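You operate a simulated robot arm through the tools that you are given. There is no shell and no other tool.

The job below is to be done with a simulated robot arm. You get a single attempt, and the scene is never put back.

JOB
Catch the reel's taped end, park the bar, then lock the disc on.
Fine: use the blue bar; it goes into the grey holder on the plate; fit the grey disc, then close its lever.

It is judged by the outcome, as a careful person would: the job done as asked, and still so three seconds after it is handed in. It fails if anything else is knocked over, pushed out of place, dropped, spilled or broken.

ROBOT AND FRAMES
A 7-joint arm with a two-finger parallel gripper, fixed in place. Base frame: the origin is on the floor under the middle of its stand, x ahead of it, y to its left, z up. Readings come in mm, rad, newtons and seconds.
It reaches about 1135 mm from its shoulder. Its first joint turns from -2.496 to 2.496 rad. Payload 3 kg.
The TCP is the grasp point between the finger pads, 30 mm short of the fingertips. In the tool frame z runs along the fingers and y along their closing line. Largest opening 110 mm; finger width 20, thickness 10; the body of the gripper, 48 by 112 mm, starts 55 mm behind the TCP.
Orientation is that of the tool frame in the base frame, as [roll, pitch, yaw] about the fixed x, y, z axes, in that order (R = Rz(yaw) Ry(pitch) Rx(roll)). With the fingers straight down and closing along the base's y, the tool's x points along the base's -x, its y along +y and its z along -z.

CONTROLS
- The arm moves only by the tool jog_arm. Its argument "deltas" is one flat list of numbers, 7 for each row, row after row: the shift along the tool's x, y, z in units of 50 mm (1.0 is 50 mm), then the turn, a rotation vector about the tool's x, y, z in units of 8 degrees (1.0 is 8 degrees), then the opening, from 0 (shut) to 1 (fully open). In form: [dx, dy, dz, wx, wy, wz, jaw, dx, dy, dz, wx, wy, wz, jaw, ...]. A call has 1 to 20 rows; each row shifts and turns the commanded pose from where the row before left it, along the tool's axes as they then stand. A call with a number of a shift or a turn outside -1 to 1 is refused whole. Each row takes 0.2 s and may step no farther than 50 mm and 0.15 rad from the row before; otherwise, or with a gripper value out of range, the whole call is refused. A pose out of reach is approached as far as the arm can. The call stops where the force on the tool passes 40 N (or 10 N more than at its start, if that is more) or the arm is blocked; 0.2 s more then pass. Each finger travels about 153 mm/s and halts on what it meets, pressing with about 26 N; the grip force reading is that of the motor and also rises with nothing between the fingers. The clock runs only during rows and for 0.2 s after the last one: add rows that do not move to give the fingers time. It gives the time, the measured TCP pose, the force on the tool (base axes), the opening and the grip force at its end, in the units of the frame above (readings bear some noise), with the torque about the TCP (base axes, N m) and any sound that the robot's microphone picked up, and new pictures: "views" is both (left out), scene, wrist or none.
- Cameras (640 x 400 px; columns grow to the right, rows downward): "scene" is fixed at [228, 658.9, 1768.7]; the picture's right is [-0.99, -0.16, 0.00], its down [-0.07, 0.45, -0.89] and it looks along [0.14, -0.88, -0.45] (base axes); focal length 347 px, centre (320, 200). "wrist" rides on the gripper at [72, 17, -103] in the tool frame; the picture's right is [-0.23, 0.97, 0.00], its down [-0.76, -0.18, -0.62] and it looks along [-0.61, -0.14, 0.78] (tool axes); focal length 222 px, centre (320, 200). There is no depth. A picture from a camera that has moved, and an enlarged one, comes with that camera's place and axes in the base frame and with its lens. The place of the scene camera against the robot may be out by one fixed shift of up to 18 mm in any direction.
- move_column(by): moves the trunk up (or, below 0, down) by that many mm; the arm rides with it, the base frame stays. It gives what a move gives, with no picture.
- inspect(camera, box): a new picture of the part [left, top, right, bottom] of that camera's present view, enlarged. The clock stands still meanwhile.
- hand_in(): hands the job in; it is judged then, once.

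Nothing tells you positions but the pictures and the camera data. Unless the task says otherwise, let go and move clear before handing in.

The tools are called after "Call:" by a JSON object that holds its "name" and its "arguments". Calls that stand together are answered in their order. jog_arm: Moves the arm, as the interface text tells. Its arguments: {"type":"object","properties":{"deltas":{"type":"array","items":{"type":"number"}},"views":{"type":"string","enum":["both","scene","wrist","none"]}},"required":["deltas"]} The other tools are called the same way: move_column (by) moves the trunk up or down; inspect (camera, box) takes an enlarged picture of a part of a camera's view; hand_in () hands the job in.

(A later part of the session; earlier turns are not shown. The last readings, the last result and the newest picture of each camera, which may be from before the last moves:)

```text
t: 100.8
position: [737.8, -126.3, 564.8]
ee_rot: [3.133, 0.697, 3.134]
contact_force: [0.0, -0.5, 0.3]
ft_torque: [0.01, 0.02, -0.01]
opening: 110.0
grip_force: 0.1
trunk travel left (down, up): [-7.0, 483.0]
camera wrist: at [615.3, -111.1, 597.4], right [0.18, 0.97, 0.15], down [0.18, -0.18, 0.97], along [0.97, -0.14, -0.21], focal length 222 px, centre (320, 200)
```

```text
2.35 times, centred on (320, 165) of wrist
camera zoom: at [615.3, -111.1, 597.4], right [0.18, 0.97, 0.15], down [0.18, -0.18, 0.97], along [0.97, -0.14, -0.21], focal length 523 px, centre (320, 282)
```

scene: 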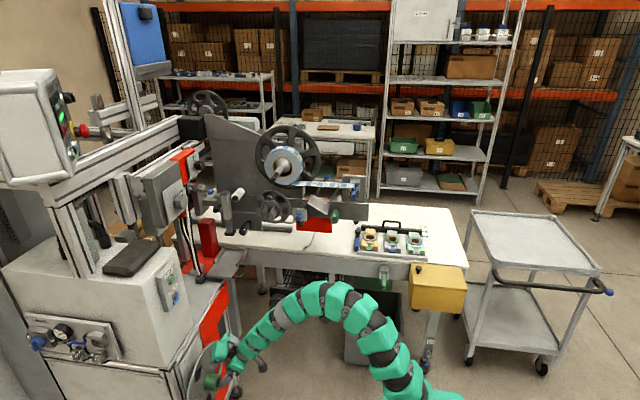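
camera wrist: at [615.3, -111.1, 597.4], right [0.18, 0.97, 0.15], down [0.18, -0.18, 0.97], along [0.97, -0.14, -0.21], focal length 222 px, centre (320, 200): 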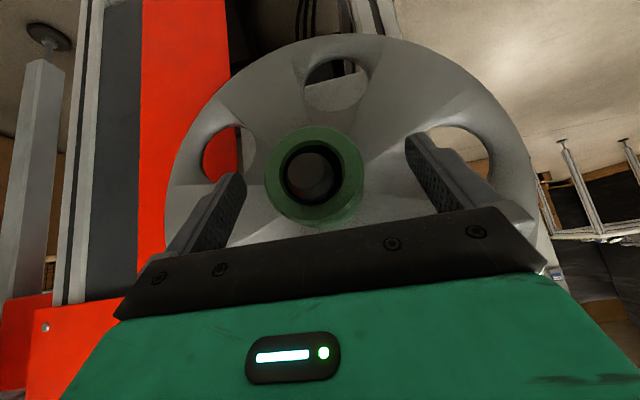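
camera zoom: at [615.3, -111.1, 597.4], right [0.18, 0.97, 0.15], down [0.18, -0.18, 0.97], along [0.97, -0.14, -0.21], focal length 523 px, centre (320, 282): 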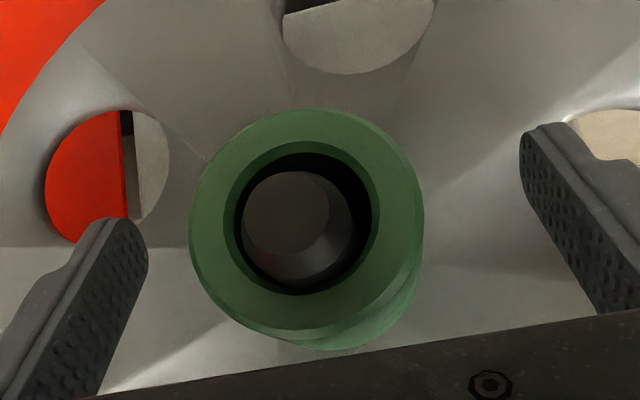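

Call:
{"name": "jog_arm", "arguments": {"deltas": [0.051, 0, 0.061, 0, 0, 0, 1, 0, 0, 0, 0, 0, 0, 0.4, 0, 0, 0, 0, 0, 0, 0, 0, 0, 0, 0, 0, 0, 0, 0, 0, 0, 0, 0, 0, 0], "views": "wrist"}}

Call:
{"name": "inspect", "arguments": {"camera": "wrist", "box": [200, 80, 440, 250]}}

```text
t: 102.0
position: [738.4, -127.3, 559.0]
ee_rot: [3.133, 0.696, 3.135]
contact_force: [1.8, 0.6, 0.6]
ft_torque: [0.02, -0.03, 0.01]
opening: 57.8
grip_force: 26.0
trunk travel left (down, up): [-7.0, 483.0]
camera wrist: at [614.6, -111.4, 593.3], right [0.18, 0.97, 0.15], down [0.18, -0.18, 0.97], along [0.97, -0.14, -0.21], focal length 222 px, centre (320, 200)
```

wrist: 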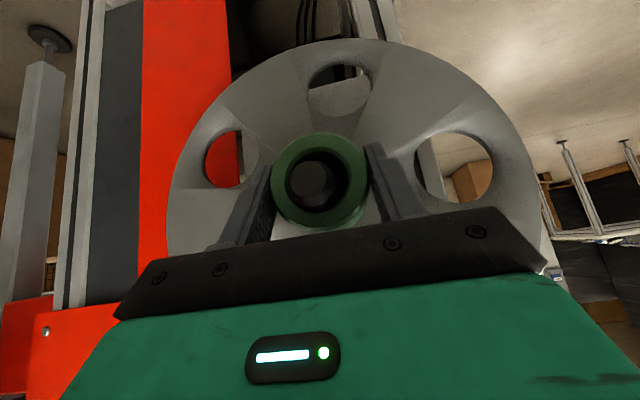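

```text
2.35 times, centred on (320, 165) of wrist
camera zoom: at [614.6, -111.4, 593.3], right [0.18, 0.97, 0.15], down [0.18, -0.18, 0.97], along [0.97, -0.14, -0.21], focal length 523 px, centre (320, 282)
```

zoom: 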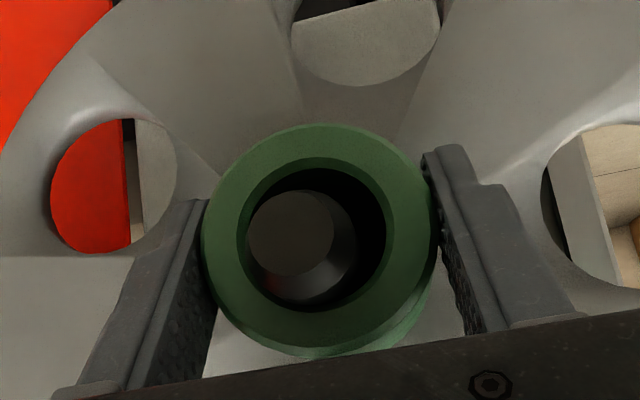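

Call:
{"name": "jog_arm", "arguments": {"deltas": [-0.0386, 0, -0.046, 0, 0, 0, 0, 0, 0, 0, 0, 0, 0, 0], "views": "wrist"}}

Call:
{"name": "inspect", "arguments": {"camera": "wrist", "box": [200, 80, 440, 250]}}

```text
t: 102.6
position: [736.0, -128.8, 561.9]
ee_rot: [3.133, 0.693, 3.133]
contact_force: [0.6, -0.2, -4.2]
ft_torque: [-0.02, 0.15, 0.0]
opening: 57.5
grip_force: 26.1
trunk travel left (down, up): [-7.0, 483.0]
camera wrist: at [614.0, -111.9, 595.6], right [0.18, 0.97, 0.15], down [0.19, -0.18, 0.97], along [0.97, -0.14, -0.21], focal length 222 px, centre (320, 200)
```

wrist: 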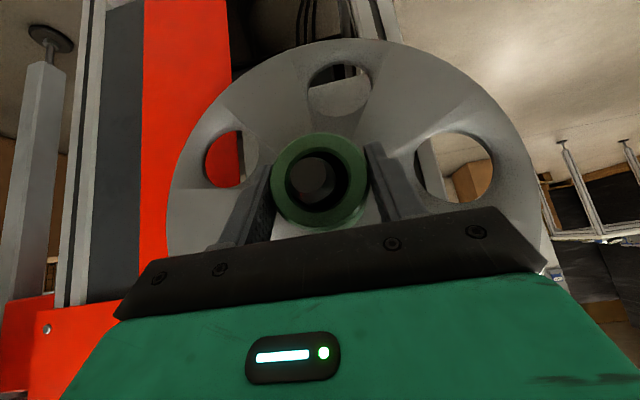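

```text
2.35 times, centred on (320, 165) of wrist
camera zoom: at [614.0, -111.9, 595.6], right [0.18, 0.97, 0.15], down [0.19, -0.18, 0.97], along [0.97, -0.14, -0.21], focal length 523 px, centre (320, 282)
```

zoom: 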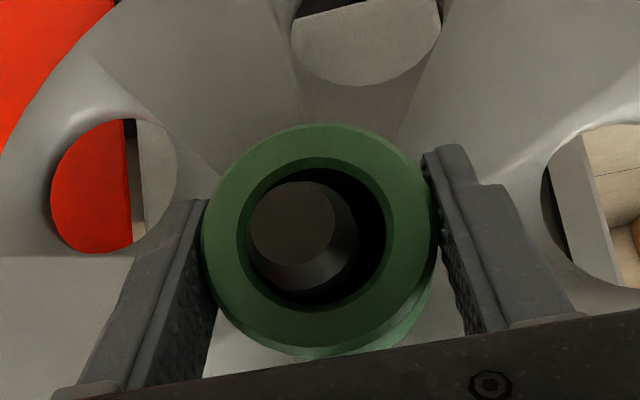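

The disc weighs about 0.43 kg and is lifted off the peg. I'll centre it slightly and draw it off along -x.

Call:
{"name": "jog_arm", "arguments": {"deltas": [0, -0.04, 0, 0, 0, 0, 0, 0.153, 0, -0.1286, 0, 0, 0, 0, 0.153, 0, -0.1286, 0, 0, 0, 0], "views": "none"}}

Call:
{"name": "jog_arm", "arguments": {"deltas": [0.153, 0, -0.1286, 0, 0, 0, 0, 0.153, 0, -0.1286, 0, 0, 0, 0, 0.153, 0, -0.1286, 0, 0, 0, 0, 0.153, 0, -0.1286, 0, 0, 0, 0]}}

Call:
{"name": "inspect", "arguments": {"camera": "wrist", "box": [200, 60, 440, 250]}}

Call:
{"name": "inspect", "arguments": {"camera": "scene", "box": [170, 310, 290, 400]}}

```text
t: 103.4
position: [717.7, -129.0, 561.7]
ee_rot: [3.132, 0.695, 3.133]
contact_force: [-0.3, -0.4, -4.4]
ft_torque: [-0.01, 0.16, 0.0]
opening: 57.8
grip_force: 25.8
trunk travel left (down, up): [-7.0, 483.0]
```

```text
t: 104.4
position: [677.4, -129.5, 562.1]
ee_rot: [3.136, 0.697, 3.136]
contact_force: [0.2, -0.6, -3.6]
ft_torque: [0.02, 0.15, 0.01]
opening: 57.8
grip_force: 26.1
trunk travel left (down, up): [-7.0, 483.0]
camera wrist: at [555.0, -113.3, 596.2], right [0.18, 0.97, 0.15], down [0.18, -0.18, 0.97], along [0.97, -0.14, -0.21], focal length 222 px, centre (320, 200)
```

scene: 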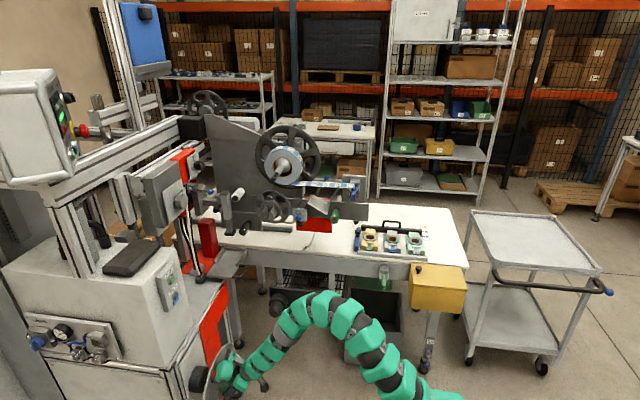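
wrist: 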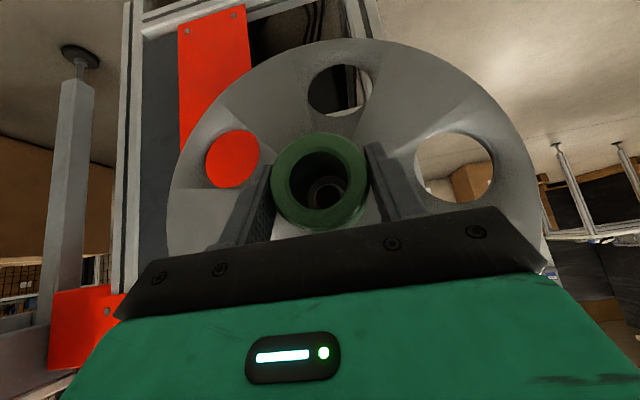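

```text
2.11 times, centred on (320, 155) of wrist
camera zoom: at [555.0, -113.3, 596.2], right [0.18, 0.97, 0.15], down [0.18, -0.18, 0.97], along [0.97, -0.14, -0.21], focal length 468 px, centre (320, 295)
```

zoom: 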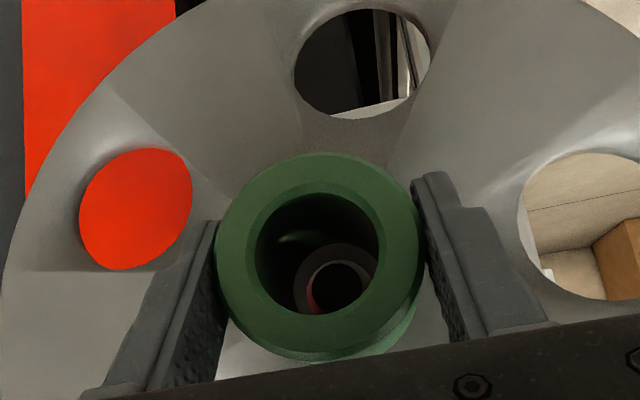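

```text
4.44 times, centred on (230, 355) of scene
camera zoom: at [228.0, 658.9, 1768.7], right [-0.99, -0.16, 0.0], down [-0.07, 0.45, -0.89], along [0.14, -0.88, -0.45], focal length 1542 px, centre (720, -489)
```

zoom: 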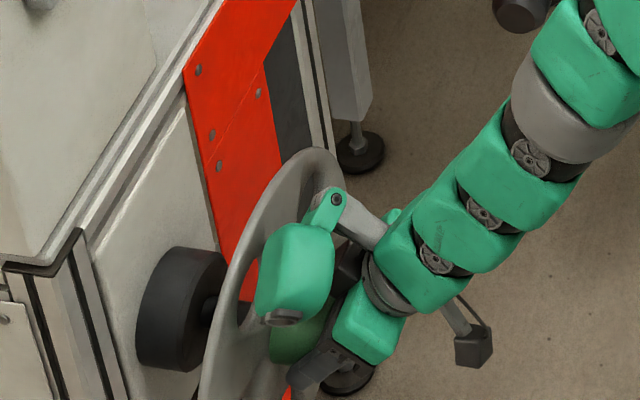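

Call:
{"name": "inspect", "arguments": {"camera": "wrist", "box": [280, 130, 360, 215]}}

Call:
{"name": "jog_arm", "arguments": {"deltas": [0.153, 0, -0.1286, 0, 0, 0, 0, 0.153, 0, -0.1286, 0, 0, 0, 0, 0.153, 0, -0.1286, 0, 0, 0, 0, 0.153, 0, -0.1286, 0, 0, 0, 0], "views": "none"}}

Call:
{"name": "inspect", "arguments": {"camera": "wrist", "box": [280, 130, 360, 215]}}

Call:
{"name": "inspect", "arguments": {"camera": "scene", "box": [170, 310, 290, 400]}}

```text
4.71 times, centred on (320, 172) of wrist
camera zoom: at [555.0, -113.3, 596.2], right [0.18, 0.97, 0.15], down [0.18, -0.18, 0.97], along [0.97, -0.14, -0.21], focal length 1045 px, centre (320, 329)
```

zoom: 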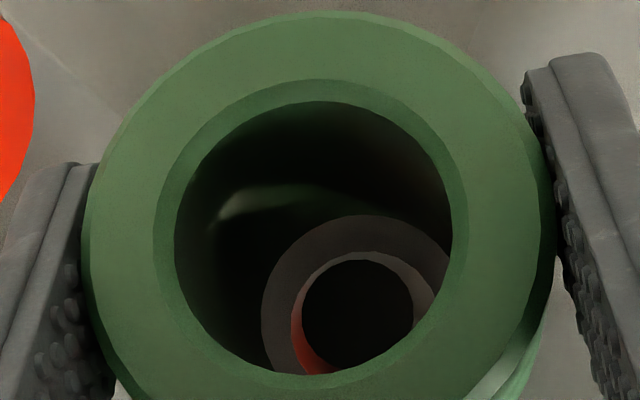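

```text
t: 105.4
position: [638.4, -130.0, 562.6]
ee_rot: [3.132, 0.694, 3.133]
contact_force: [-0.6, -0.2, -3.9]
ft_torque: [-0.03, 0.18, -0.01]
opening: 58.0
grip_force: 25.7
trunk travel left (down, up): [-7.0, 483.0]
```

```text
4.71 times, centred on (320, 172) of wrist
camera zoom: at [514.2, -113.5, 596.2], right [0.18, 0.97, 0.15], down [0.19, -0.18, 0.97], along [0.97, -0.14, -0.21], focal length 1045 px, centre (320, 329)
```

zoom: 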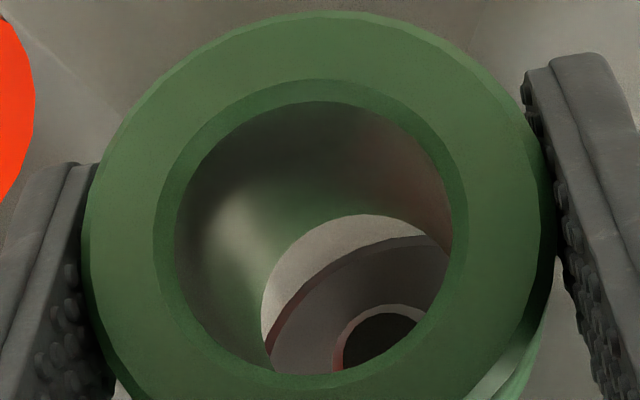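

```text
4.44 times, centred on (230, 355) of scene
camera zoom: at [228.0, 658.9, 1768.7], right [-0.99, -0.16, 0.0], down [-0.07, 0.45, -0.89], along [0.14, -0.88, -0.45], focal length 1542 px, centre (720, -489)
```

zoom: 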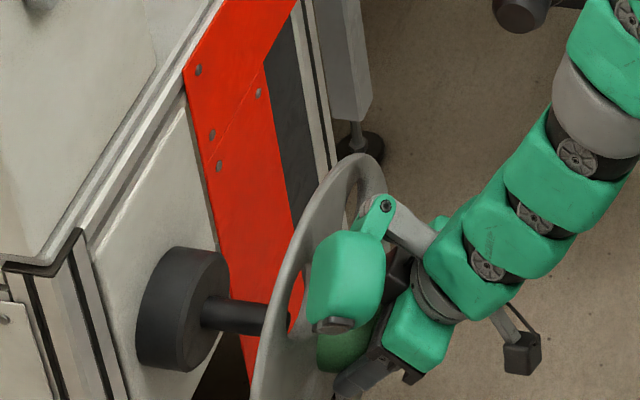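

The disc is nearly off the peg. I'll pull it a bit further, then lift it straight up and raise the trunk.

Call:
{"name": "jog_arm", "arguments": {"deltas": [0.153, 0, -0.1286, 0, 0, 0, 0, 0.153, 0, -0.1286, 0, 0, 0, 0, 0.07, 0, -0.06, 0, 0, 0, 0, -0.3, 0, -0.36, 0, 0, 0, 0, -0.45, 0, -0.54, 0, 0, 0, 0, -0.45, 0, -0.54, 0, 0, 0, 0, -0.45, 0, -0.54, 0, 0, 0, 0]}}

Call:
{"name": "inspect", "arguments": {"camera": "scene", "box": [170, 280, 290, 400]}}

```text
t: 107.0
position: [613.9, -134.2, 692.3]
ee_rot: [3.132, 0.694, 3.134]
contact_force: [-0.3, -0.2, -4.5]
ft_torque: [-0.01, 0.19, 0.01]
opening: 57.8
grip_force: 25.6
trunk travel left (down, up): [-7.0, 483.0]
camera wrist: at [491.3, -115.5, 725.3], right [0.18, 0.97, 0.15], down [0.19, -0.19, 0.97], along [0.97, -0.14, -0.21], focal length 222 px, centre (320, 200)
```

scene: 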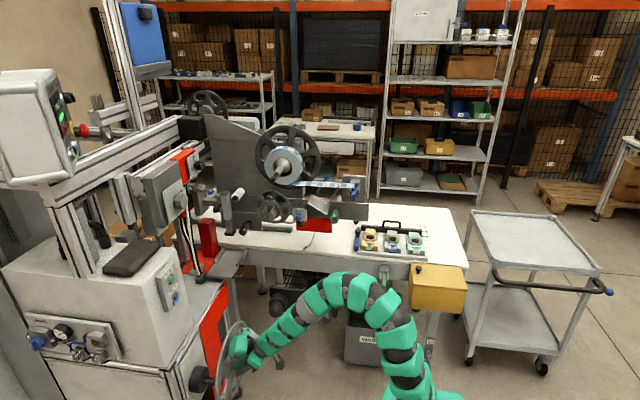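
wrist: 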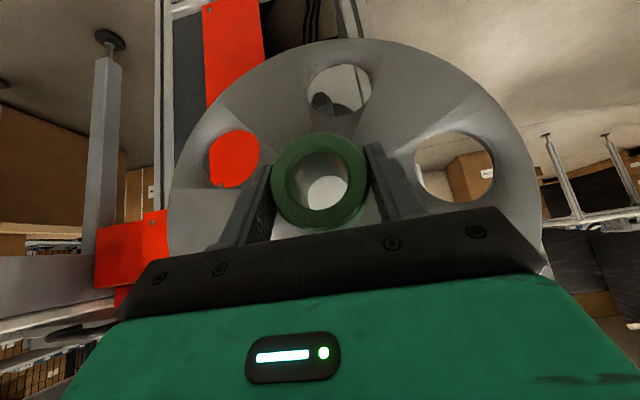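

```text
3.33 times, centred on (230, 340) of scene
camera zoom: at [228.0, 658.9, 1768.7], right [-0.99, -0.16, 0.0], down [-0.07, 0.45, -0.89], along [0.14, -0.88, -0.45], focal length 1156 px, centre (620, -267)
```

zoom: 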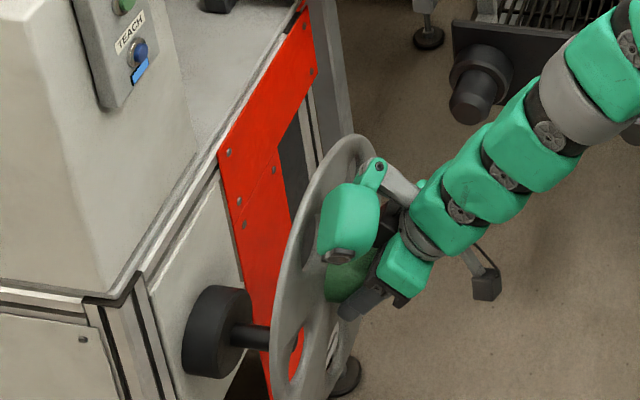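

Call:
{"name": "move_column", "arguments": {"by": 330}}

Call:
{"name": "jog_arm", "arguments": {"deltas": [0, 0, 0, 0, 0, 0, 0]}}

```text
t: 110.3
position: [614.3, -132.5, 1021.0]
ee_rot: [3.132, 0.697, 3.135]
contact_force: [0.2, -0.4, -4.5]
ft_torque: [-0.02, 0.17, 0.04]
opening: 57.7
grip_force: 25.8
trunk travel left (down, up): [-337.0, 153.0]
```

```text
t: 110.7
position: [615.5, -132.3, 1022.0]
ee_rot: [3.134, 0.697, 3.135]
contact_force: [0.5, 0.2, -3.6]
ft_torque: [-0.02, 0.14, 0.01]
opening: 57.8
grip_force: 26.3
trunk travel left (down, up): [-337.0, 153.0]
camera wrist: at [491.7, -115.8, 1055.1], right [0.18, 0.97, 0.15], down [0.18, -0.18, 0.97], along [0.97, -0.14, -0.21], focal length 222 px, centre (320, 200)
```

scene: 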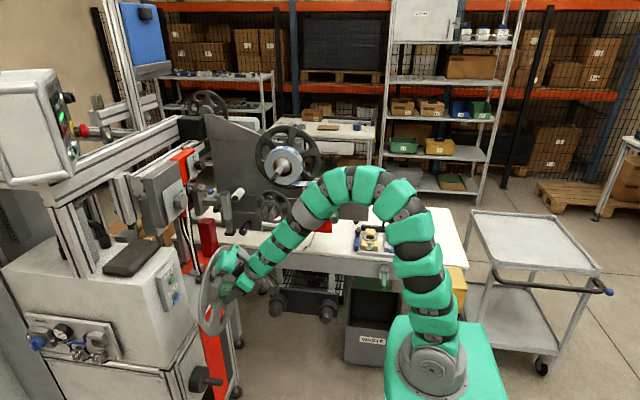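
wrist: 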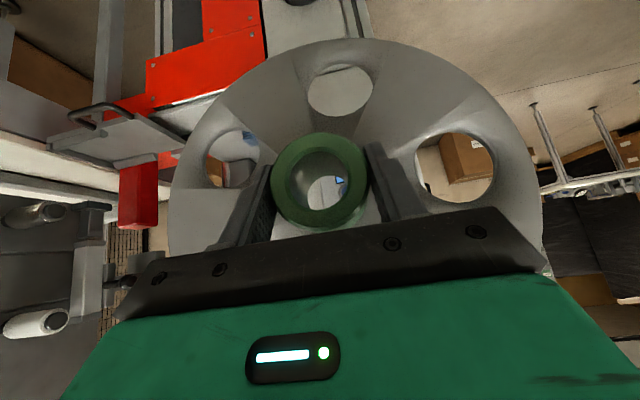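

Call:
{"name": "jog_arm", "arguments": {"deltas": [-0.194, -0.1, -0.815, 0, 0, 0, 0, -0.194, -0.1, -0.815, 0, 0, 0, 0, -0.194, -0.1, -0.815, 0, 0, 0, 0, -0.194, -0.1, -0.815, 0, 0, 0, 0], "views": "scene"}}

Call:
{"name": "jog_arm", "arguments": {"deltas": [0, 0, 0, 0.602, 0, 0.719, 0, 0, 0, 0, 0.602, 0, 0.719, 0, 0, 0, 0, 0.602, 0, 0.719, 0, 0, 0, 0, 0.602, 0, 0.719, 0, 0, 0, 0, 0.602, 0, 0.719, 0, 0, 0, 0, 0.602, 0, 0.719, 0]}}

```text
t: 111.7
position: [539.8, -151.7, 1172.6]
ee_rot: [3.135, 0.696, 3.134]
contact_force: [1.0, -0.5, -4.8]
ft_torque: [0.04, 0.14, 0.0]
opening: 57.8
grip_force: 26.1
trunk travel left (down, up): [-337.0, 153.0]
```

scene: 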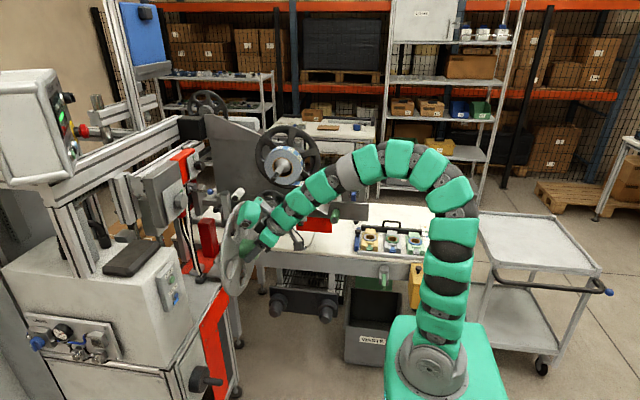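

```text
t: 113.1
position: [539.2, -153.1, 1171.0]
ee_rot: [3.137, 0.691, 2.35]
contact_force: [-0.2, -0.6, -3.6]
ft_torque: [0.14, 0.09, 0.04]
opening: 57.8
grip_force: 25.7
trunk travel left (down, up): [-337.0, 153.0]
camera wrist: at [464.4, -55.5, 1204.6], right [0.81, 0.56, 0.15], down [0.01, -0.26, 0.96], along [0.58, -0.79, -0.22], focal length 222 px, centre (320, 200)
```

scene: 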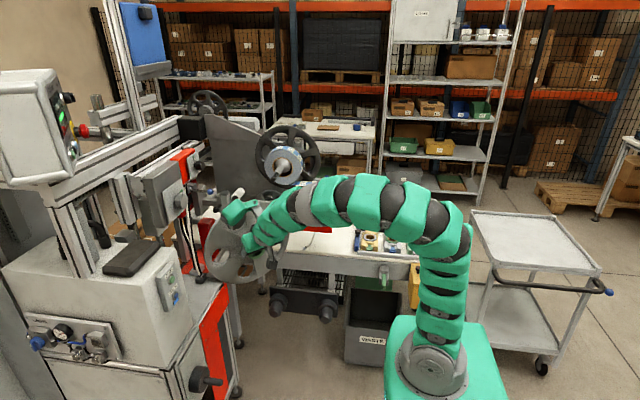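
wrist: 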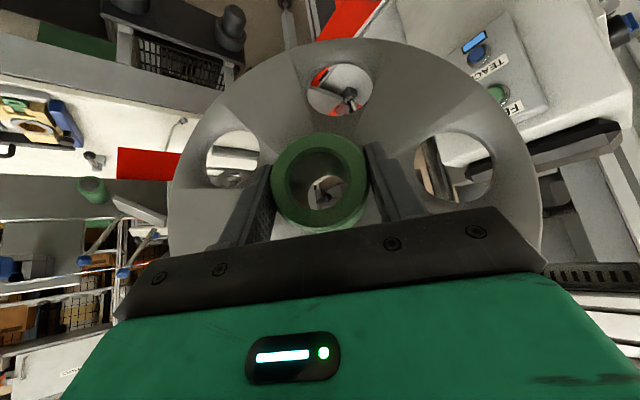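

Call:
{"name": "jog_arm", "arguments": {"deltas": [0, 0, 0, 0.602, 0, 0.719, 0, 0, 0, 0, 0.602, 0, 0.719, 0, 0, 0, 0, 0.602, 0, 0.719, 0, 0, 0, 0, 0.602, 0, 0.719, 0, 0, 0, 0, 0.602, 0, 0.719, 0, 0, 0, 0, 0.57, 0, 0.68, 0], "views": "none"}}

Call:
{"name": "move_column", "arguments": {"by": 120}}

Call:
{"name": "jog_arm", "arguments": {"deltas": [0, 0, 0, 0, 0, 0, 0]}}

```text
t: 114.5
position: [539.7, -153.8, 1172.9]
ee_rot: [-3.141, 0.691, 1.574]
contact_force: [0.0, 0.4, -3.6]
ft_torque: [0.17, 0.01, -0.01]
opening: 57.6
grip_force: 26.2
trunk travel left (down, up): [-337.0, 153.0]
```

```text
t: 116.0
position: [540.7, -153.1, 1292.6]
ee_rot: [-3.14, 0.691, 1.577]
contact_force: [-0.2, -0.5, -3.5]
ft_torque: [0.16, -0.02, -0.04]
opening: 57.8
grip_force: 26.0
trunk travel left (down, up): [-457.0, 33.0]
```

```text
t: 116.4
position: [540.3, -153.8, 1292.6]
ee_rot: [-3.14, 0.692, 1.576]
contact_force: [0.6, -0.4, -3.8]
ft_torque: [0.16, -0.02, 0.01]
opening: 57.9
grip_force: 26.5
trunk travel left (down, up): [-457.0, 33.0]
camera wrist: at [555.6, -31.7, 1326.0], right [0.97, -0.17, 0.14], down [-0.18, -0.19, 0.97], along [-0.14, -0.97, -0.22], focal length 222 px, centre (320, 200)
```

scene: 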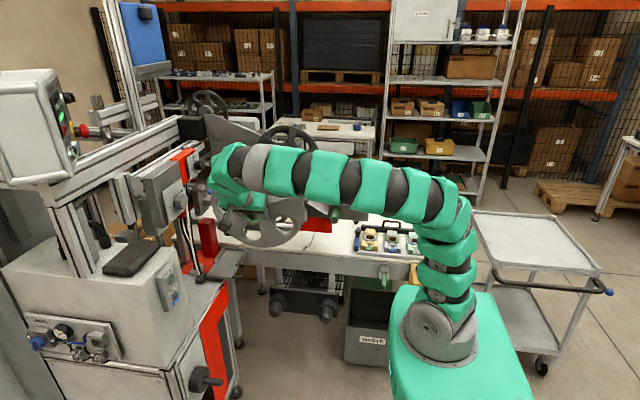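
wrist: 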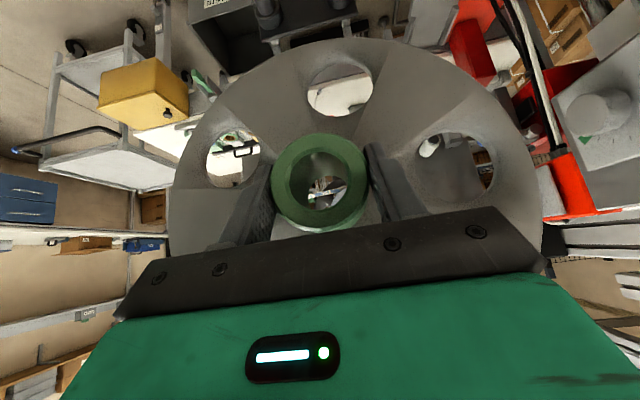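

The disc is oriented for the spindle. Moving to the pre-mount position in front of the knob.

Call:
{"name": "jog_arm", "arguments": {"deltas": [-0.505, 0.096, 0.572, 0, 0, 0, 0, -0.505, 0.096, 0.572, 0, 0, 0, 0, -0.505, 0.096, 0.572, 0, 0, 0, 0, -0.505, 0.096, 0.572, 0, 0, 0, 0, -0.505, 0.096, 0.572, 0, 0, 0, 0, -0.505, 0.096, 0.572, 0, 0, 0, 0]}}

Call:
{"name": "inspect", "arguments": {"camera": "wrist", "box": [220, 110, 420, 235]}}

Call:
{"name": "inspect", "arguments": {"camera": "scene", "box": [200, 100, 340, 240]}}

```text
t: 117.8
position: [569.8, -377.4, 1254.4]
ee_rot: [-3.137, 0.691, 1.577]
contact_force: [0.4, 0.6, -3.3]
ft_torque: [0.15, 0.04, 0.01]
opening: 57.9
grip_force: 25.8
trunk travel left (down, up): [-457.0, 33.0]
camera wrist: at [584.9, -257.0, 1287.7], right [0.97, -0.17, 0.14], down [-0.17, -0.19, 0.97], along [-0.14, -0.97, -0.22], focal length 222 px, centre (320, 200)
```

scene: 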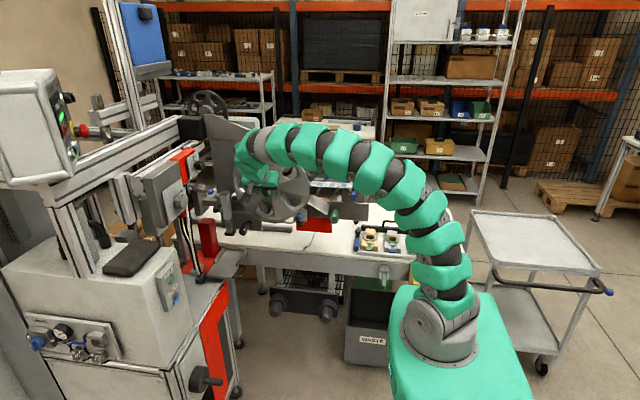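
wrist: 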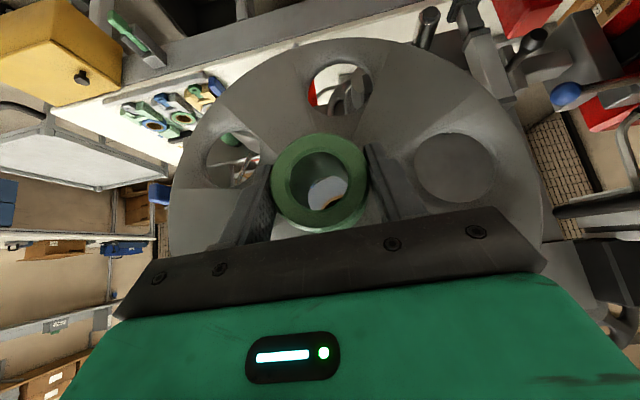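

```text
3.20 times, centred on (320, 172) of wrist
camera zoom: at [584.9, -257.0, 1287.7], right [0.97, -0.17, 0.14], down [-0.17, -0.19, 0.97], along [-0.14, -0.97, -0.22], focal length 711 px, centre (320, 288)
```

zoom: 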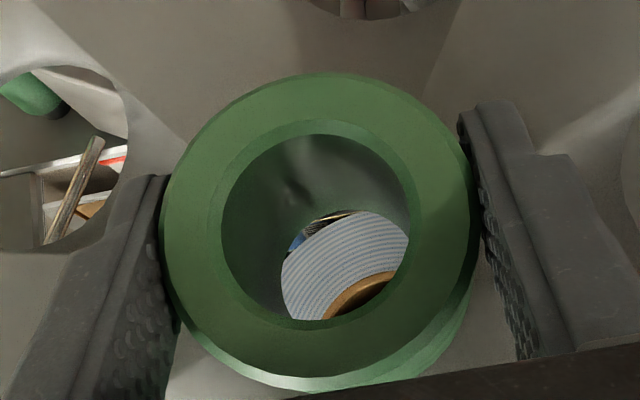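

```text
2.86 times, centred on (270, 170) of scene
camera zoom: at [228.0, 658.9, 1768.7], right [-0.99, -0.16, 0.0], down [-0.07, 0.45, -0.89], along [0.14, -0.88, -0.45], focal length 991 px, centre (463, 286)
```

zoom: 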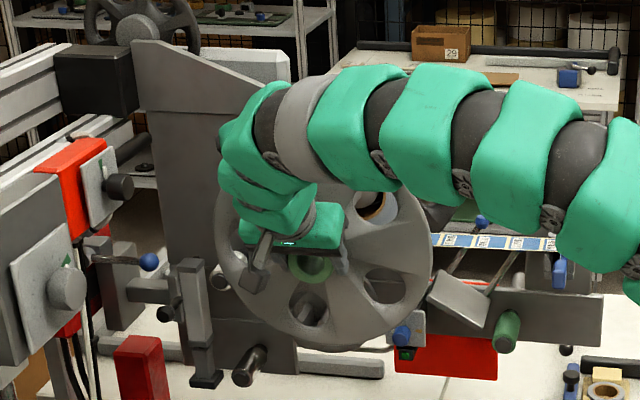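

Call:
{"name": "jog_arm", "arguments": {"deltas": [-0.0956, 0, -0.1157, 0, 0, 0, 0, -0.154, 0, 0.1274, 0, 0, 0, 0, -0.154, 0, 0.1274, 0, 0, 0, 0], "views": "none"}}

Call:
{"name": "inspect", "arguments": {"camera": "wrist", "box": [220, 110, 420, 235]}}

Call:
{"name": "inspect", "arguments": {"camera": "scene", "box": [230, 130, 320, 210]}}

```text
t: 118.6
position: [569.8, -398.6, 1263.8]
ee_rot: [-3.139, 0.691, 1.577]
contact_force: [0.6, -0.1, -4.2]
ft_torque: [0.18, 0.05, 0.0]
opening: 57.8
grip_force: 26.3
trunk travel left (down, up): [-457.0, 33.0]
```

```text
3.20 times, centred on (320, 172) of wrist
camera zoom: at [585.8, -276.5, 1296.8], right [0.97, -0.17, 0.14], down [-0.18, -0.19, 0.97], along [-0.14, -0.97, -0.21], focal length 711 px, centre (320, 288)
```

zoom: 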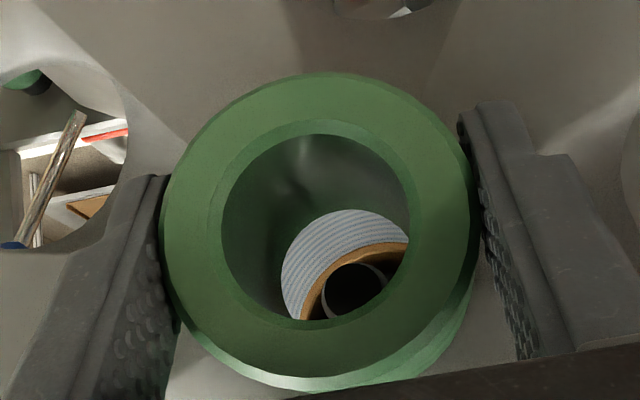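

```text
5.00 times, centred on (275, 170) of scene
camera zoom: at [228.0, 658.9, 1768.7], right [-0.99, -0.16, 0.0], down [-0.07, 0.45, -0.89], along [0.14, -0.88, -0.45], focal length 1734 px, centre (545, 350)
```

zoom: 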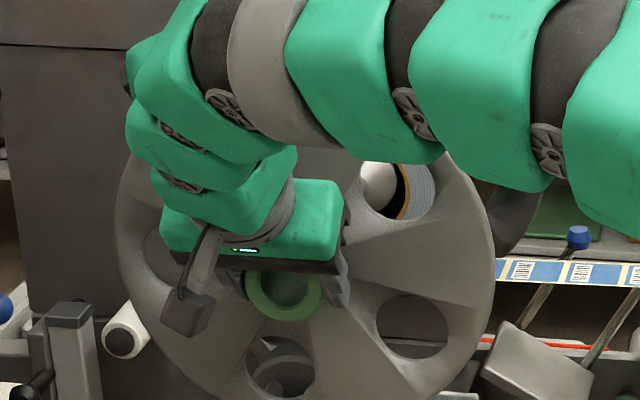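

Call:
{"name": "jog_arm", "arguments": {"deltas": [-0.135, 0, 0.15, 0, 0, 0, 0, -0.154, 0, 0.1274, 0, 0, 0, 0], "views": "none"}}

Call:
{"name": "inspect", "arguments": {"camera": "wrist", "box": [220, 110, 420, 235]}}

```text
t: 119.2
position: [570.5, -419.6, 1261.9]
ee_rot: [-3.139, 0.692, 1.575]
contact_force: [-0.1, -0.8, -3.7]
ft_torque: [0.15, -0.02, -0.03]
opening: 57.6
grip_force: 26.2
trunk travel left (down, up): [-457.0, 33.0]
```

```text
3.20 times, centred on (320, 172) of wrist
camera zoom: at [585.4, -297.6, 1295.1], right [0.97, -0.17, 0.14], down [-0.18, -0.19, 0.97], along [-0.14, -0.97, -0.22], focal length 711 px, centre (320, 288)
```

zoom: 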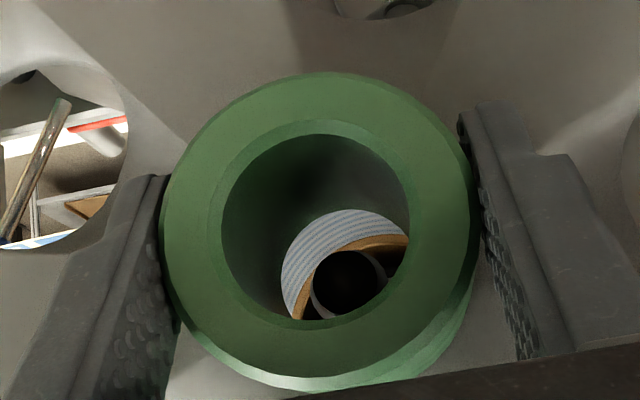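

Call:
{"name": "jog_arm", "arguments": {"deltas": [-0.038, 0.02, -0.046, 0, 0, 0, 0, -0.154, 0, 0.1274, 0, 0, 0, 0], "views": "none"}}

Call:
{"name": "inspect", "arguments": {"camera": "wrist", "box": [260, 130, 380, 225]}}

```text
t: 119.8
position: [570.6, -428.8, 1264.6]
ee_rot: [-3.138, 0.691, 1.579]
contact_force: [-0.4, -0.5, -4.2]
ft_torque: [0.16, -0.01, -0.01]
opening: 57.4
grip_force: 25.8
trunk travel left (down, up): [-457.0, 33.0]
```

```text
4.21 times, centred on (320, 178) of wrist
camera zoom: at [586.3, -307.3, 1297.9], right [0.98, -0.17, 0.14], down [-0.17, -0.19, 0.97], along [-0.14, -0.97, -0.22], focal length 935 px, centre (320, 295)
```

zoom: 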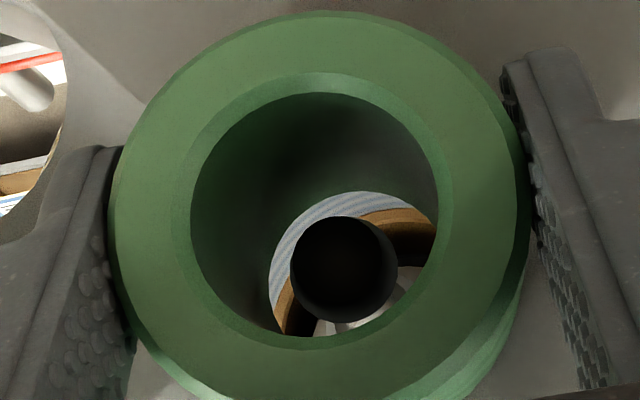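

Call:
{"name": "jog_arm", "arguments": {"deltas": [-0.0255, 0.008, -0.031, 0, 0, 0, 0, -0.154, 0, 0.1274, 0, 0, 0, 0, -0.154, 0, 0.1274, 0, 0, 0, 0], "views": "none"}}

Call:
{"name": "inspect", "arguments": {"camera": "wrist", "box": [260, 130, 380, 225]}}

```text
t: 120.6
position: [571.1, -449.9, 1269.0]
ee_rot: [-3.141, 0.691, 1.577]
contact_force: [0.1, 0.5, -3.4]
ft_torque: [0.13, 0.0, 0.01]
opening: 57.6
grip_force: 25.8
trunk travel left (down, up): [-457.0, 33.0]
```

```text
4.21 times, centred on (320, 178) of wrist
camera zoom: at [587.1, -327.6, 1301.2], right [0.97, -0.17, 0.14], down [-0.18, -0.19, 0.97], along [-0.14, -0.97, -0.22], focal length 935 px, centre (320, 295)
```

zoom: 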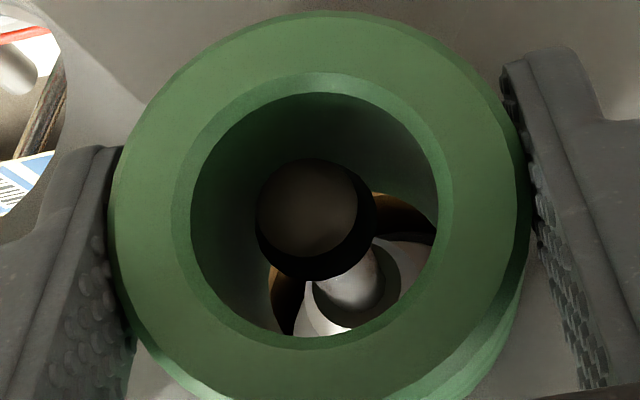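

Call:
{"name": "jog_arm", "arguments": {"deltas": [0.038, -0.026, 0.046, 0, 0, 0, 0, 0, 0, 0, 0, 0, 0, 0], "views": "none"}}

Call:
{"name": "inspect", "arguments": {"camera": "wrist", "box": [260, 130, 380, 225]}}

```text
t: 121.2
position: [570.6, -447.7, 1264.3]
ee_rot: [-3.139, 0.69, 1.578]
contact_force: [0.3, -0.5, -3.5]
ft_torque: [0.13, -0.03, -0.02]
opening: 57.6
grip_force: 26.1
trunk travel left (down, up): [-457.0, 33.0]
```

```text
4.21 times, centred on (320, 178) of wrist
camera zoom: at [585.7, -327.3, 1297.8], right [0.97, -0.17, 0.14], down [-0.17, -0.19, 0.97], along [-0.14, -0.97, -0.22], focal length 935 px, centre (320, 295)
```

zoom: 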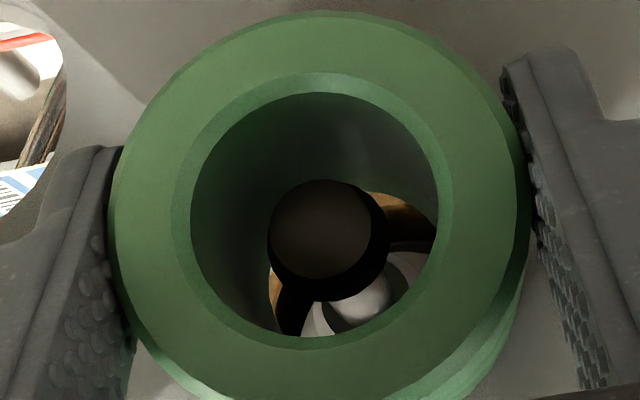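

Call:
{"name": "jog_arm", "arguments": {"deltas": [-0.154, -0.01, 0.1274, 0, 0, 0, 0, -0.154, 0, 0.1274, 0, 0, 0, 0, -0.154, 0, 0.1274, 0, 0, 0, 0], "views": "none"}}

Call:
{"name": "inspect", "arguments": {"camera": "wrist", "box": [260, 130, 380, 225]}}

```text
t: 122.0
position: [570.8, -479.1, 1263.1]
ee_rot: [-3.14, 0.691, 1.576]
contact_force: [-0.3, -0.6, -3.1]
ft_torque: [0.12, 0.02, -0.01]
opening: 57.5
grip_force: 26.0
trunk travel left (down, up): [-457.0, 33.0]
```

```text
4.21 times, centred on (320, 178) of wrist
camera zoom: at [585.4, -358.2, 1296.9], right [0.97, -0.17, 0.14], down [-0.17, -0.19, 0.97], along [-0.14, -0.97, -0.22], focal length 935 px, centre (320, 295)
```

zoom: 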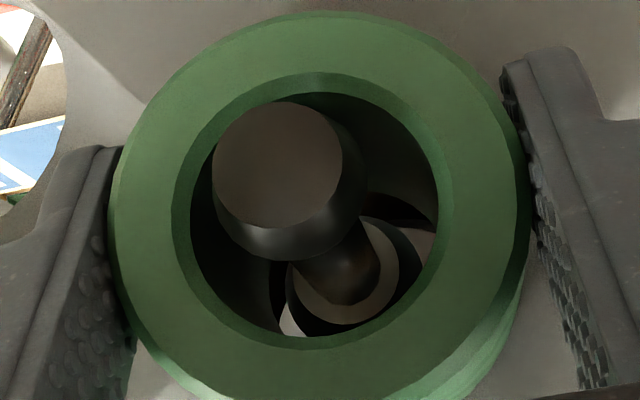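

Call:
{"name": "jog_arm", "arguments": {"deltas": [-0.0255, 0, -0.031, 0, 0, 0, 0, -0.154, 0, 0.1274, 0, 0, 0, 0, -0.154, 0, 0.1274, 0, 0, 0, 0], "views": "none"}}

Call:
{"name": "inspect", "arguments": {"camera": "wrist", "box": [260, 110, 380, 225]}}

```text
t: 122.8
position: [570.1, -499.7, 1266.4]
ee_rot: [-3.139, 0.69, 1.577]
contact_force: [-0.2, -0.6, -2.9]
ft_torque: [0.16, 0.01, -0.04]
opening: 57.7
grip_force: 26.2
trunk travel left (down, up): [-457.0, 33.0]
```

```text
3.48 times, centred on (320, 168) of wrist
camera zoom: at [585.3, -377.3, 1299.9], right [0.97, -0.17, 0.14], down [-0.17, -0.19, 0.97], along [-0.14, -0.97, -0.22], focal length 773 px, centre (320, 313)
```

zoom: 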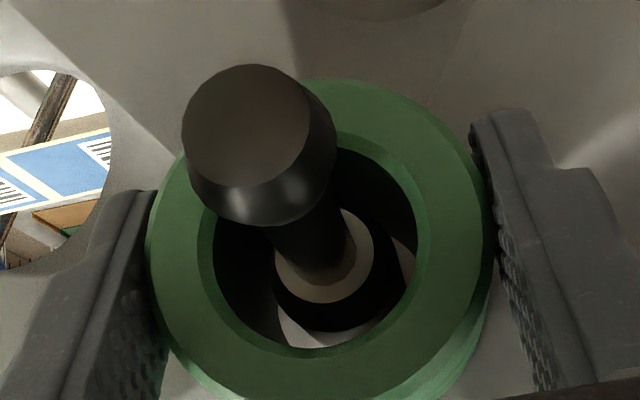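

Call:
{"name": "jog_arm", "arguments": {"deltas": [-0.144, 0, 0.1397, 0, 0, 0, 0, -0.154, 0, 0.1274, 0, 0, 0, 0], "views": "none"}}

Call:
{"name": "inspect", "arguments": {"camera": "wrist", "box": [240, 80, 400, 225]}}

Call:
{"name": "inspect", "arguments": {"camera": "scene", "box": [230, 130, 320, 210]}}

```text
t: 123.4
position: [570.0, -519.2, 1266.5]
ee_rot: [-3.138, 0.692, 1.577]
contact_force: [0.7, 0.7, -3.5]
ft_torque: [0.15, -0.01, 0.01]
opening: 57.6
grip_force: 26.0
trunk travel left (down, up): [-457.0, 33.0]
```

```text
2.76 times, centred on (320, 152) of wrist
camera zoom: at [585.4, -397.8, 1299.6], right [0.97, -0.17, 0.14], down [-0.17, -0.19, 0.97], along [-0.14, -0.97, -0.22], focal length 613 px, centre (320, 331)
```

zoom: 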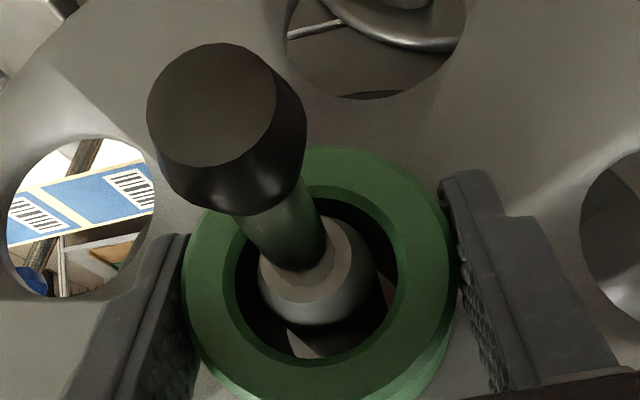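

```text
5.00 times, centred on (275, 170) of scene
camera zoom: at [228.0, 658.9, 1768.7], right [-0.99, -0.16, 0.0], down [-0.07, 0.45, -0.89], along [0.14, -0.88, -0.45], focal length 1734 px, centre (545, 350)
```

zoom: 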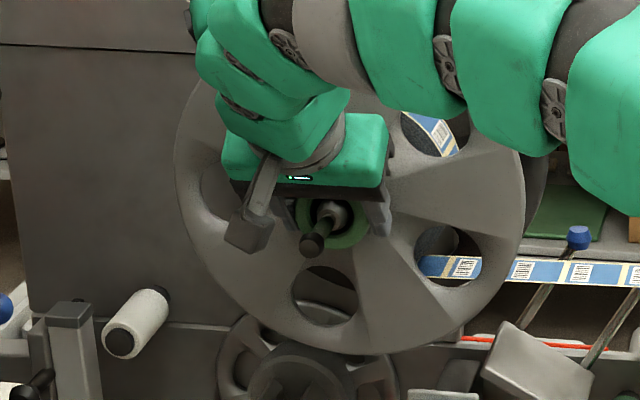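

Call:
{"name": "jog_arm", "arguments": {"deltas": [-0.154, 0, 0.1274, 0, 0, 0, 0, -0.0925, 0, 0.0764, 0, 0, 0, 0], "views": "none"}}

Call:
{"name": "jog_arm", "arguments": {"deltas": [-0.077, 0, 0.0637, 0, 0, 0, 0], "views": "none"}}

Call:
{"name": "jog_arm", "arguments": {"deltas": [-0.077, 0, 0.0637, 0, 0, 0, 0], "views": "none"}}

Call:
{"name": "inspect", "arguments": {"camera": "wrist", "box": [220, 60, 420, 225]}}

Call:
{"name": "inspect", "arguments": {"camera": "scene", "box": [240, 120, 320, 210]}}

```text
t: 124.0
position: [568.2, -535.8, 1266.3]
ee_rot: [-3.138, 0.691, 1.578]
contact_force: [-0.6, 0.7, -3.9]
ft_torque: [0.2, -0.01, -0.1]
opening: 57.5
grip_force: 25.9
trunk travel left (down, up): [-457.0, 33.0]
```

```text
t: 124.4
position: [569.1, -538.1, 1266.2]
ee_rot: [-3.139, 0.692, 1.579]
contact_force: [-6.6, 23.7, -6.2]
ft_torque: [0.43, -0.04, -0.42]
opening: 57.9
grip_force: 26.5
trunk travel left (down, up): [-457.0, 33.0]
```

```text
t: 124.8
position: [568.7, -542.2, 1267.6]
ee_rot: [3.141, 0.693, 1.576]
contact_force: [-10.0, 23.7, 0.4]
ft_torque: [0.24, 0.04, -0.59]
opening: 57.6
grip_force: 26.5
trunk travel left (down, up): [-457.0, 33.0]
```

```text
2.42 times, centred on (320, 142) of wrist
camera zoom: at [585.0, -421.2, 1301.0], right [0.97, -0.17, 0.15], down [-0.18, -0.19, 0.97], along [-0.14, -0.97, -0.21], focal length 538 px, centre (320, 339)
```

zoom: 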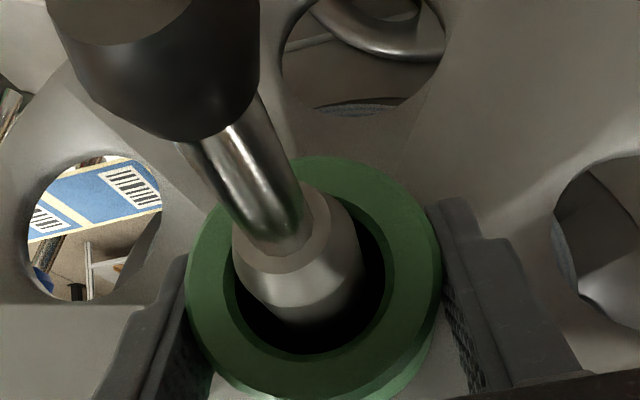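

```text
4.44 times, centred on (280, 165) of scene
camera zoom: at [228.0, 658.9, 1768.7], right [-0.99, -0.16, 0.0], down [-0.07, 0.45, -0.89], along [0.14, -0.88, -0.45], focal length 1542 px, centre (498, 356)
```

zoom: 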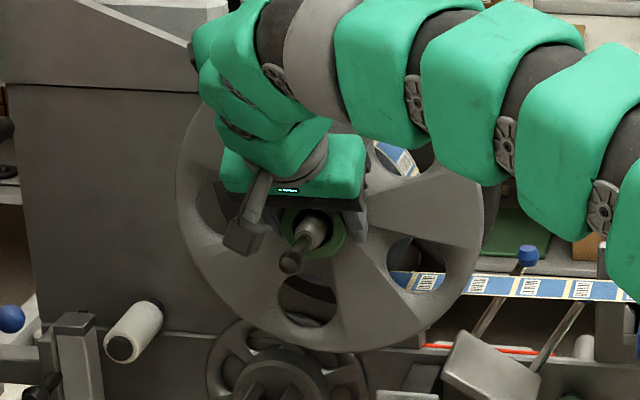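

Contact along y at about 24 N: the disc has reached something, probably the reel face. I'll relieve the sideways force and check how it is seated.

Call:
{"name": "jog_arm", "arguments": {"deltas": [0, -0.03, 0, 0, 0, 0, 0, 0, 0, 0, 0, 0, 0, 0], "views": "wrist"}}

Call:
{"name": "inspect", "arguments": {"camera": "wrist", "box": [160, 20, 320, 200]}}

Call:
{"name": "inspect", "arguments": {"camera": "wrist", "box": [400, 60, 560, 240]}}

Call:
{"name": "inspect", "arguments": {"camera": "scene", "box": [290, 130, 340, 180]}}

```text
t: 125.4
position: [569.1, -542.4, 1267.6]
ee_rot: [3.141, 0.693, 1.577]
contact_force: [0.0, 20.7, 7.4]
ft_torque: [-0.27, 0.13, -0.17]
opening: 57.8
grip_force: 26.1
trunk travel left (down, up): [-457.0, 33.0]
camera wrist: at [584.6, -421.3, 1300.7], right [0.97, -0.17, 0.14], down [-0.18, -0.19, 0.97], along [-0.14, -0.97, -0.21], focal length 222 px, centre (320, 200)
```

wrist: 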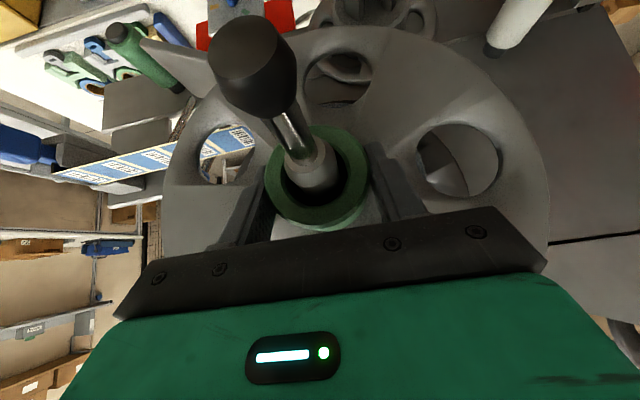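

```text
2.22 times, centred on (240, 110) of wrist
camera zoom: at [584.6, -421.3, 1300.7], right [0.97, -0.17, 0.14], down [-0.18, -0.19, 0.97], along [-0.14, -0.97, -0.21], focal length 494 px, centre (498, 400)
```

zoom: 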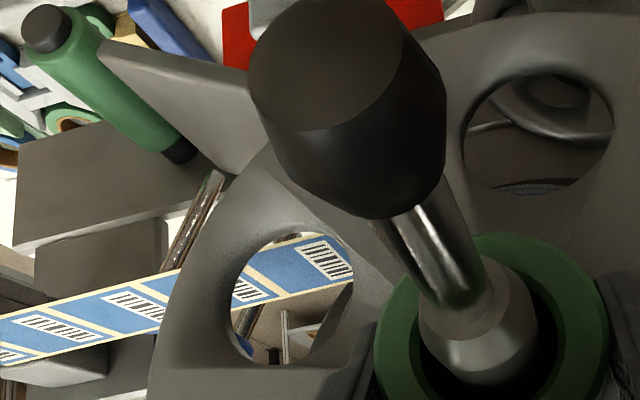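

```text
2.22 times, centred on (480, 150) of wrist
camera zoom: at [584.6, -421.3, 1300.7], right [0.97, -0.17, 0.14], down [-0.18, -0.19, 0.97], along [-0.14, -0.97, -0.21], focal length 494 px, centre (-36, 311)
```

zoom: 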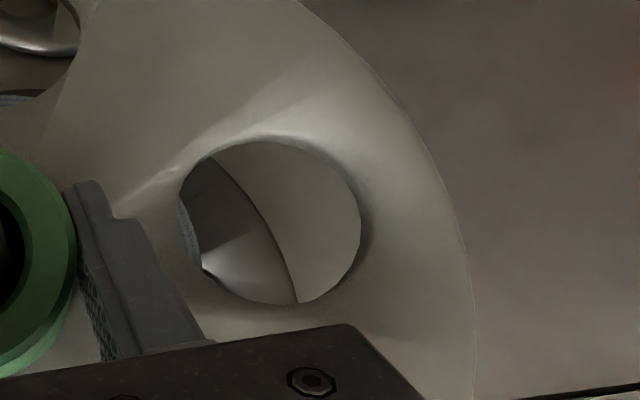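

```text
8.00 times, centred on (315, 155) of scene
camera zoom: at [228.0, 658.9, 1768.7], right [-0.99, -0.16, 0.0], down [-0.07, 0.45, -0.89], along [0.14, -0.88, -0.45], focal length 2775 px, centre (360, 560)
```

zoom: 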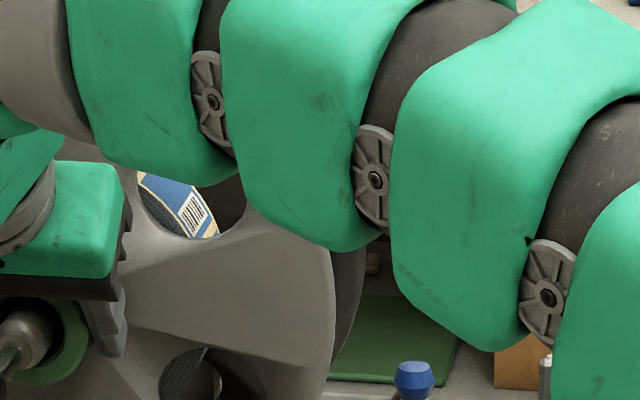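

Call:
{"name": "jog_arm", "arguments": {"deltas": [0.046, 0, -0.038, 0, 0, 0, 0, 0, 0, 0, 0, 0, 0, 0], "views": "wrist"}}

Call:
{"name": "inspect", "arguments": {"camera": "wrist", "box": [220, 80, 400, 230]}}

```text
t: 126.0
position: [568.4, -541.5, 1266.0]
ee_rot: [-3.141, 0.693, 1.574]
contact_force: [4.2, 6.7, 8.5]
ft_torque: [-0.42, 0.0, 0.26]
opening: 57.7
grip_force: 25.8
trunk travel left (down, up): [-457.0, 33.0]
camera wrist: at [584.0, -419.9, 1299.3], right [0.97, -0.17, 0.14], down [-0.18, -0.19, 0.97], along [-0.14, -0.97, -0.21], focal length 222 px, centre (320, 200)
```

wrist: 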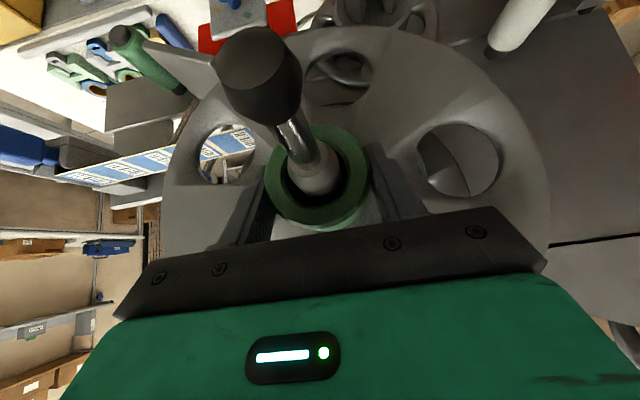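

```text
2.67 times, centred on (310, 155) of wrist
camera zoom: at [584.0, -419.9, 1299.3], right [0.97, -0.17, 0.14], down [-0.18, -0.19, 0.97], along [-0.14, -0.97, -0.21], focal length 592 px, centre (347, 320)
```

zoom: 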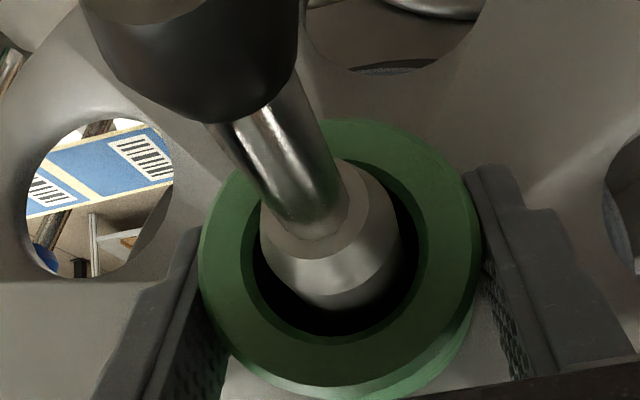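

The contact point is at the back of the hub with an upward push, so the disc is probably tilted a few degrees, back side low. I'll back off slightly and correct its pitch.

Call:
{"name": "jog_arm", "arguments": {"deltas": [0.077, 0, -0.0637, 0, 0, 0, 0, 0, 0, 0, 0, 0, 0, 0], "views": "none"}}

Call:
{"name": "jog_arm", "arguments": {"deltas": [0, 0, 0, 0, -0.3, 0, 0, 0, 0, 0, 0, 0, 0, 0], "views": "none"}}

Call:
{"name": "inspect", "arguments": {"camera": "wrist", "box": [220, 80, 400, 230]}}

```text
t: 126.6
position: [569.4, -536.9, 1264.3]
ee_rot: [-3.139, 0.691, 1.576]
contact_force: [0.1, 0.0, -2.9]
ft_torque: [0.14, -0.02, -0.02]
opening: 57.7
grip_force: 25.6
trunk travel left (down, up): [-457.0, 33.0]
```

```text
t: 127.2
position: [569.0, -538.1, 1263.9]
ee_rot: [-3.14, 0.733, 1.578]
contact_force: [-0.5, -0.8, -3.7]
ft_torque: [0.12, 0.03, -0.03]
opening: 57.7
grip_force: 26.2
trunk travel left (down, up): [-457.0, 33.0]
```

```text
2.67 times, centred on (310, 155) of wrist
camera zoom: at [584.1, -414.5, 1293.2], right [0.97, -0.16, 0.15], down [-0.18, -0.15, 0.97], along [-0.14, -0.97, -0.17], focal length 592 px, centre (347, 320)
```

zoom: 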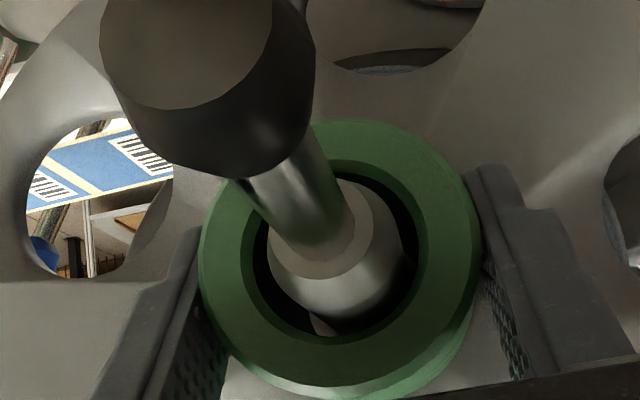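

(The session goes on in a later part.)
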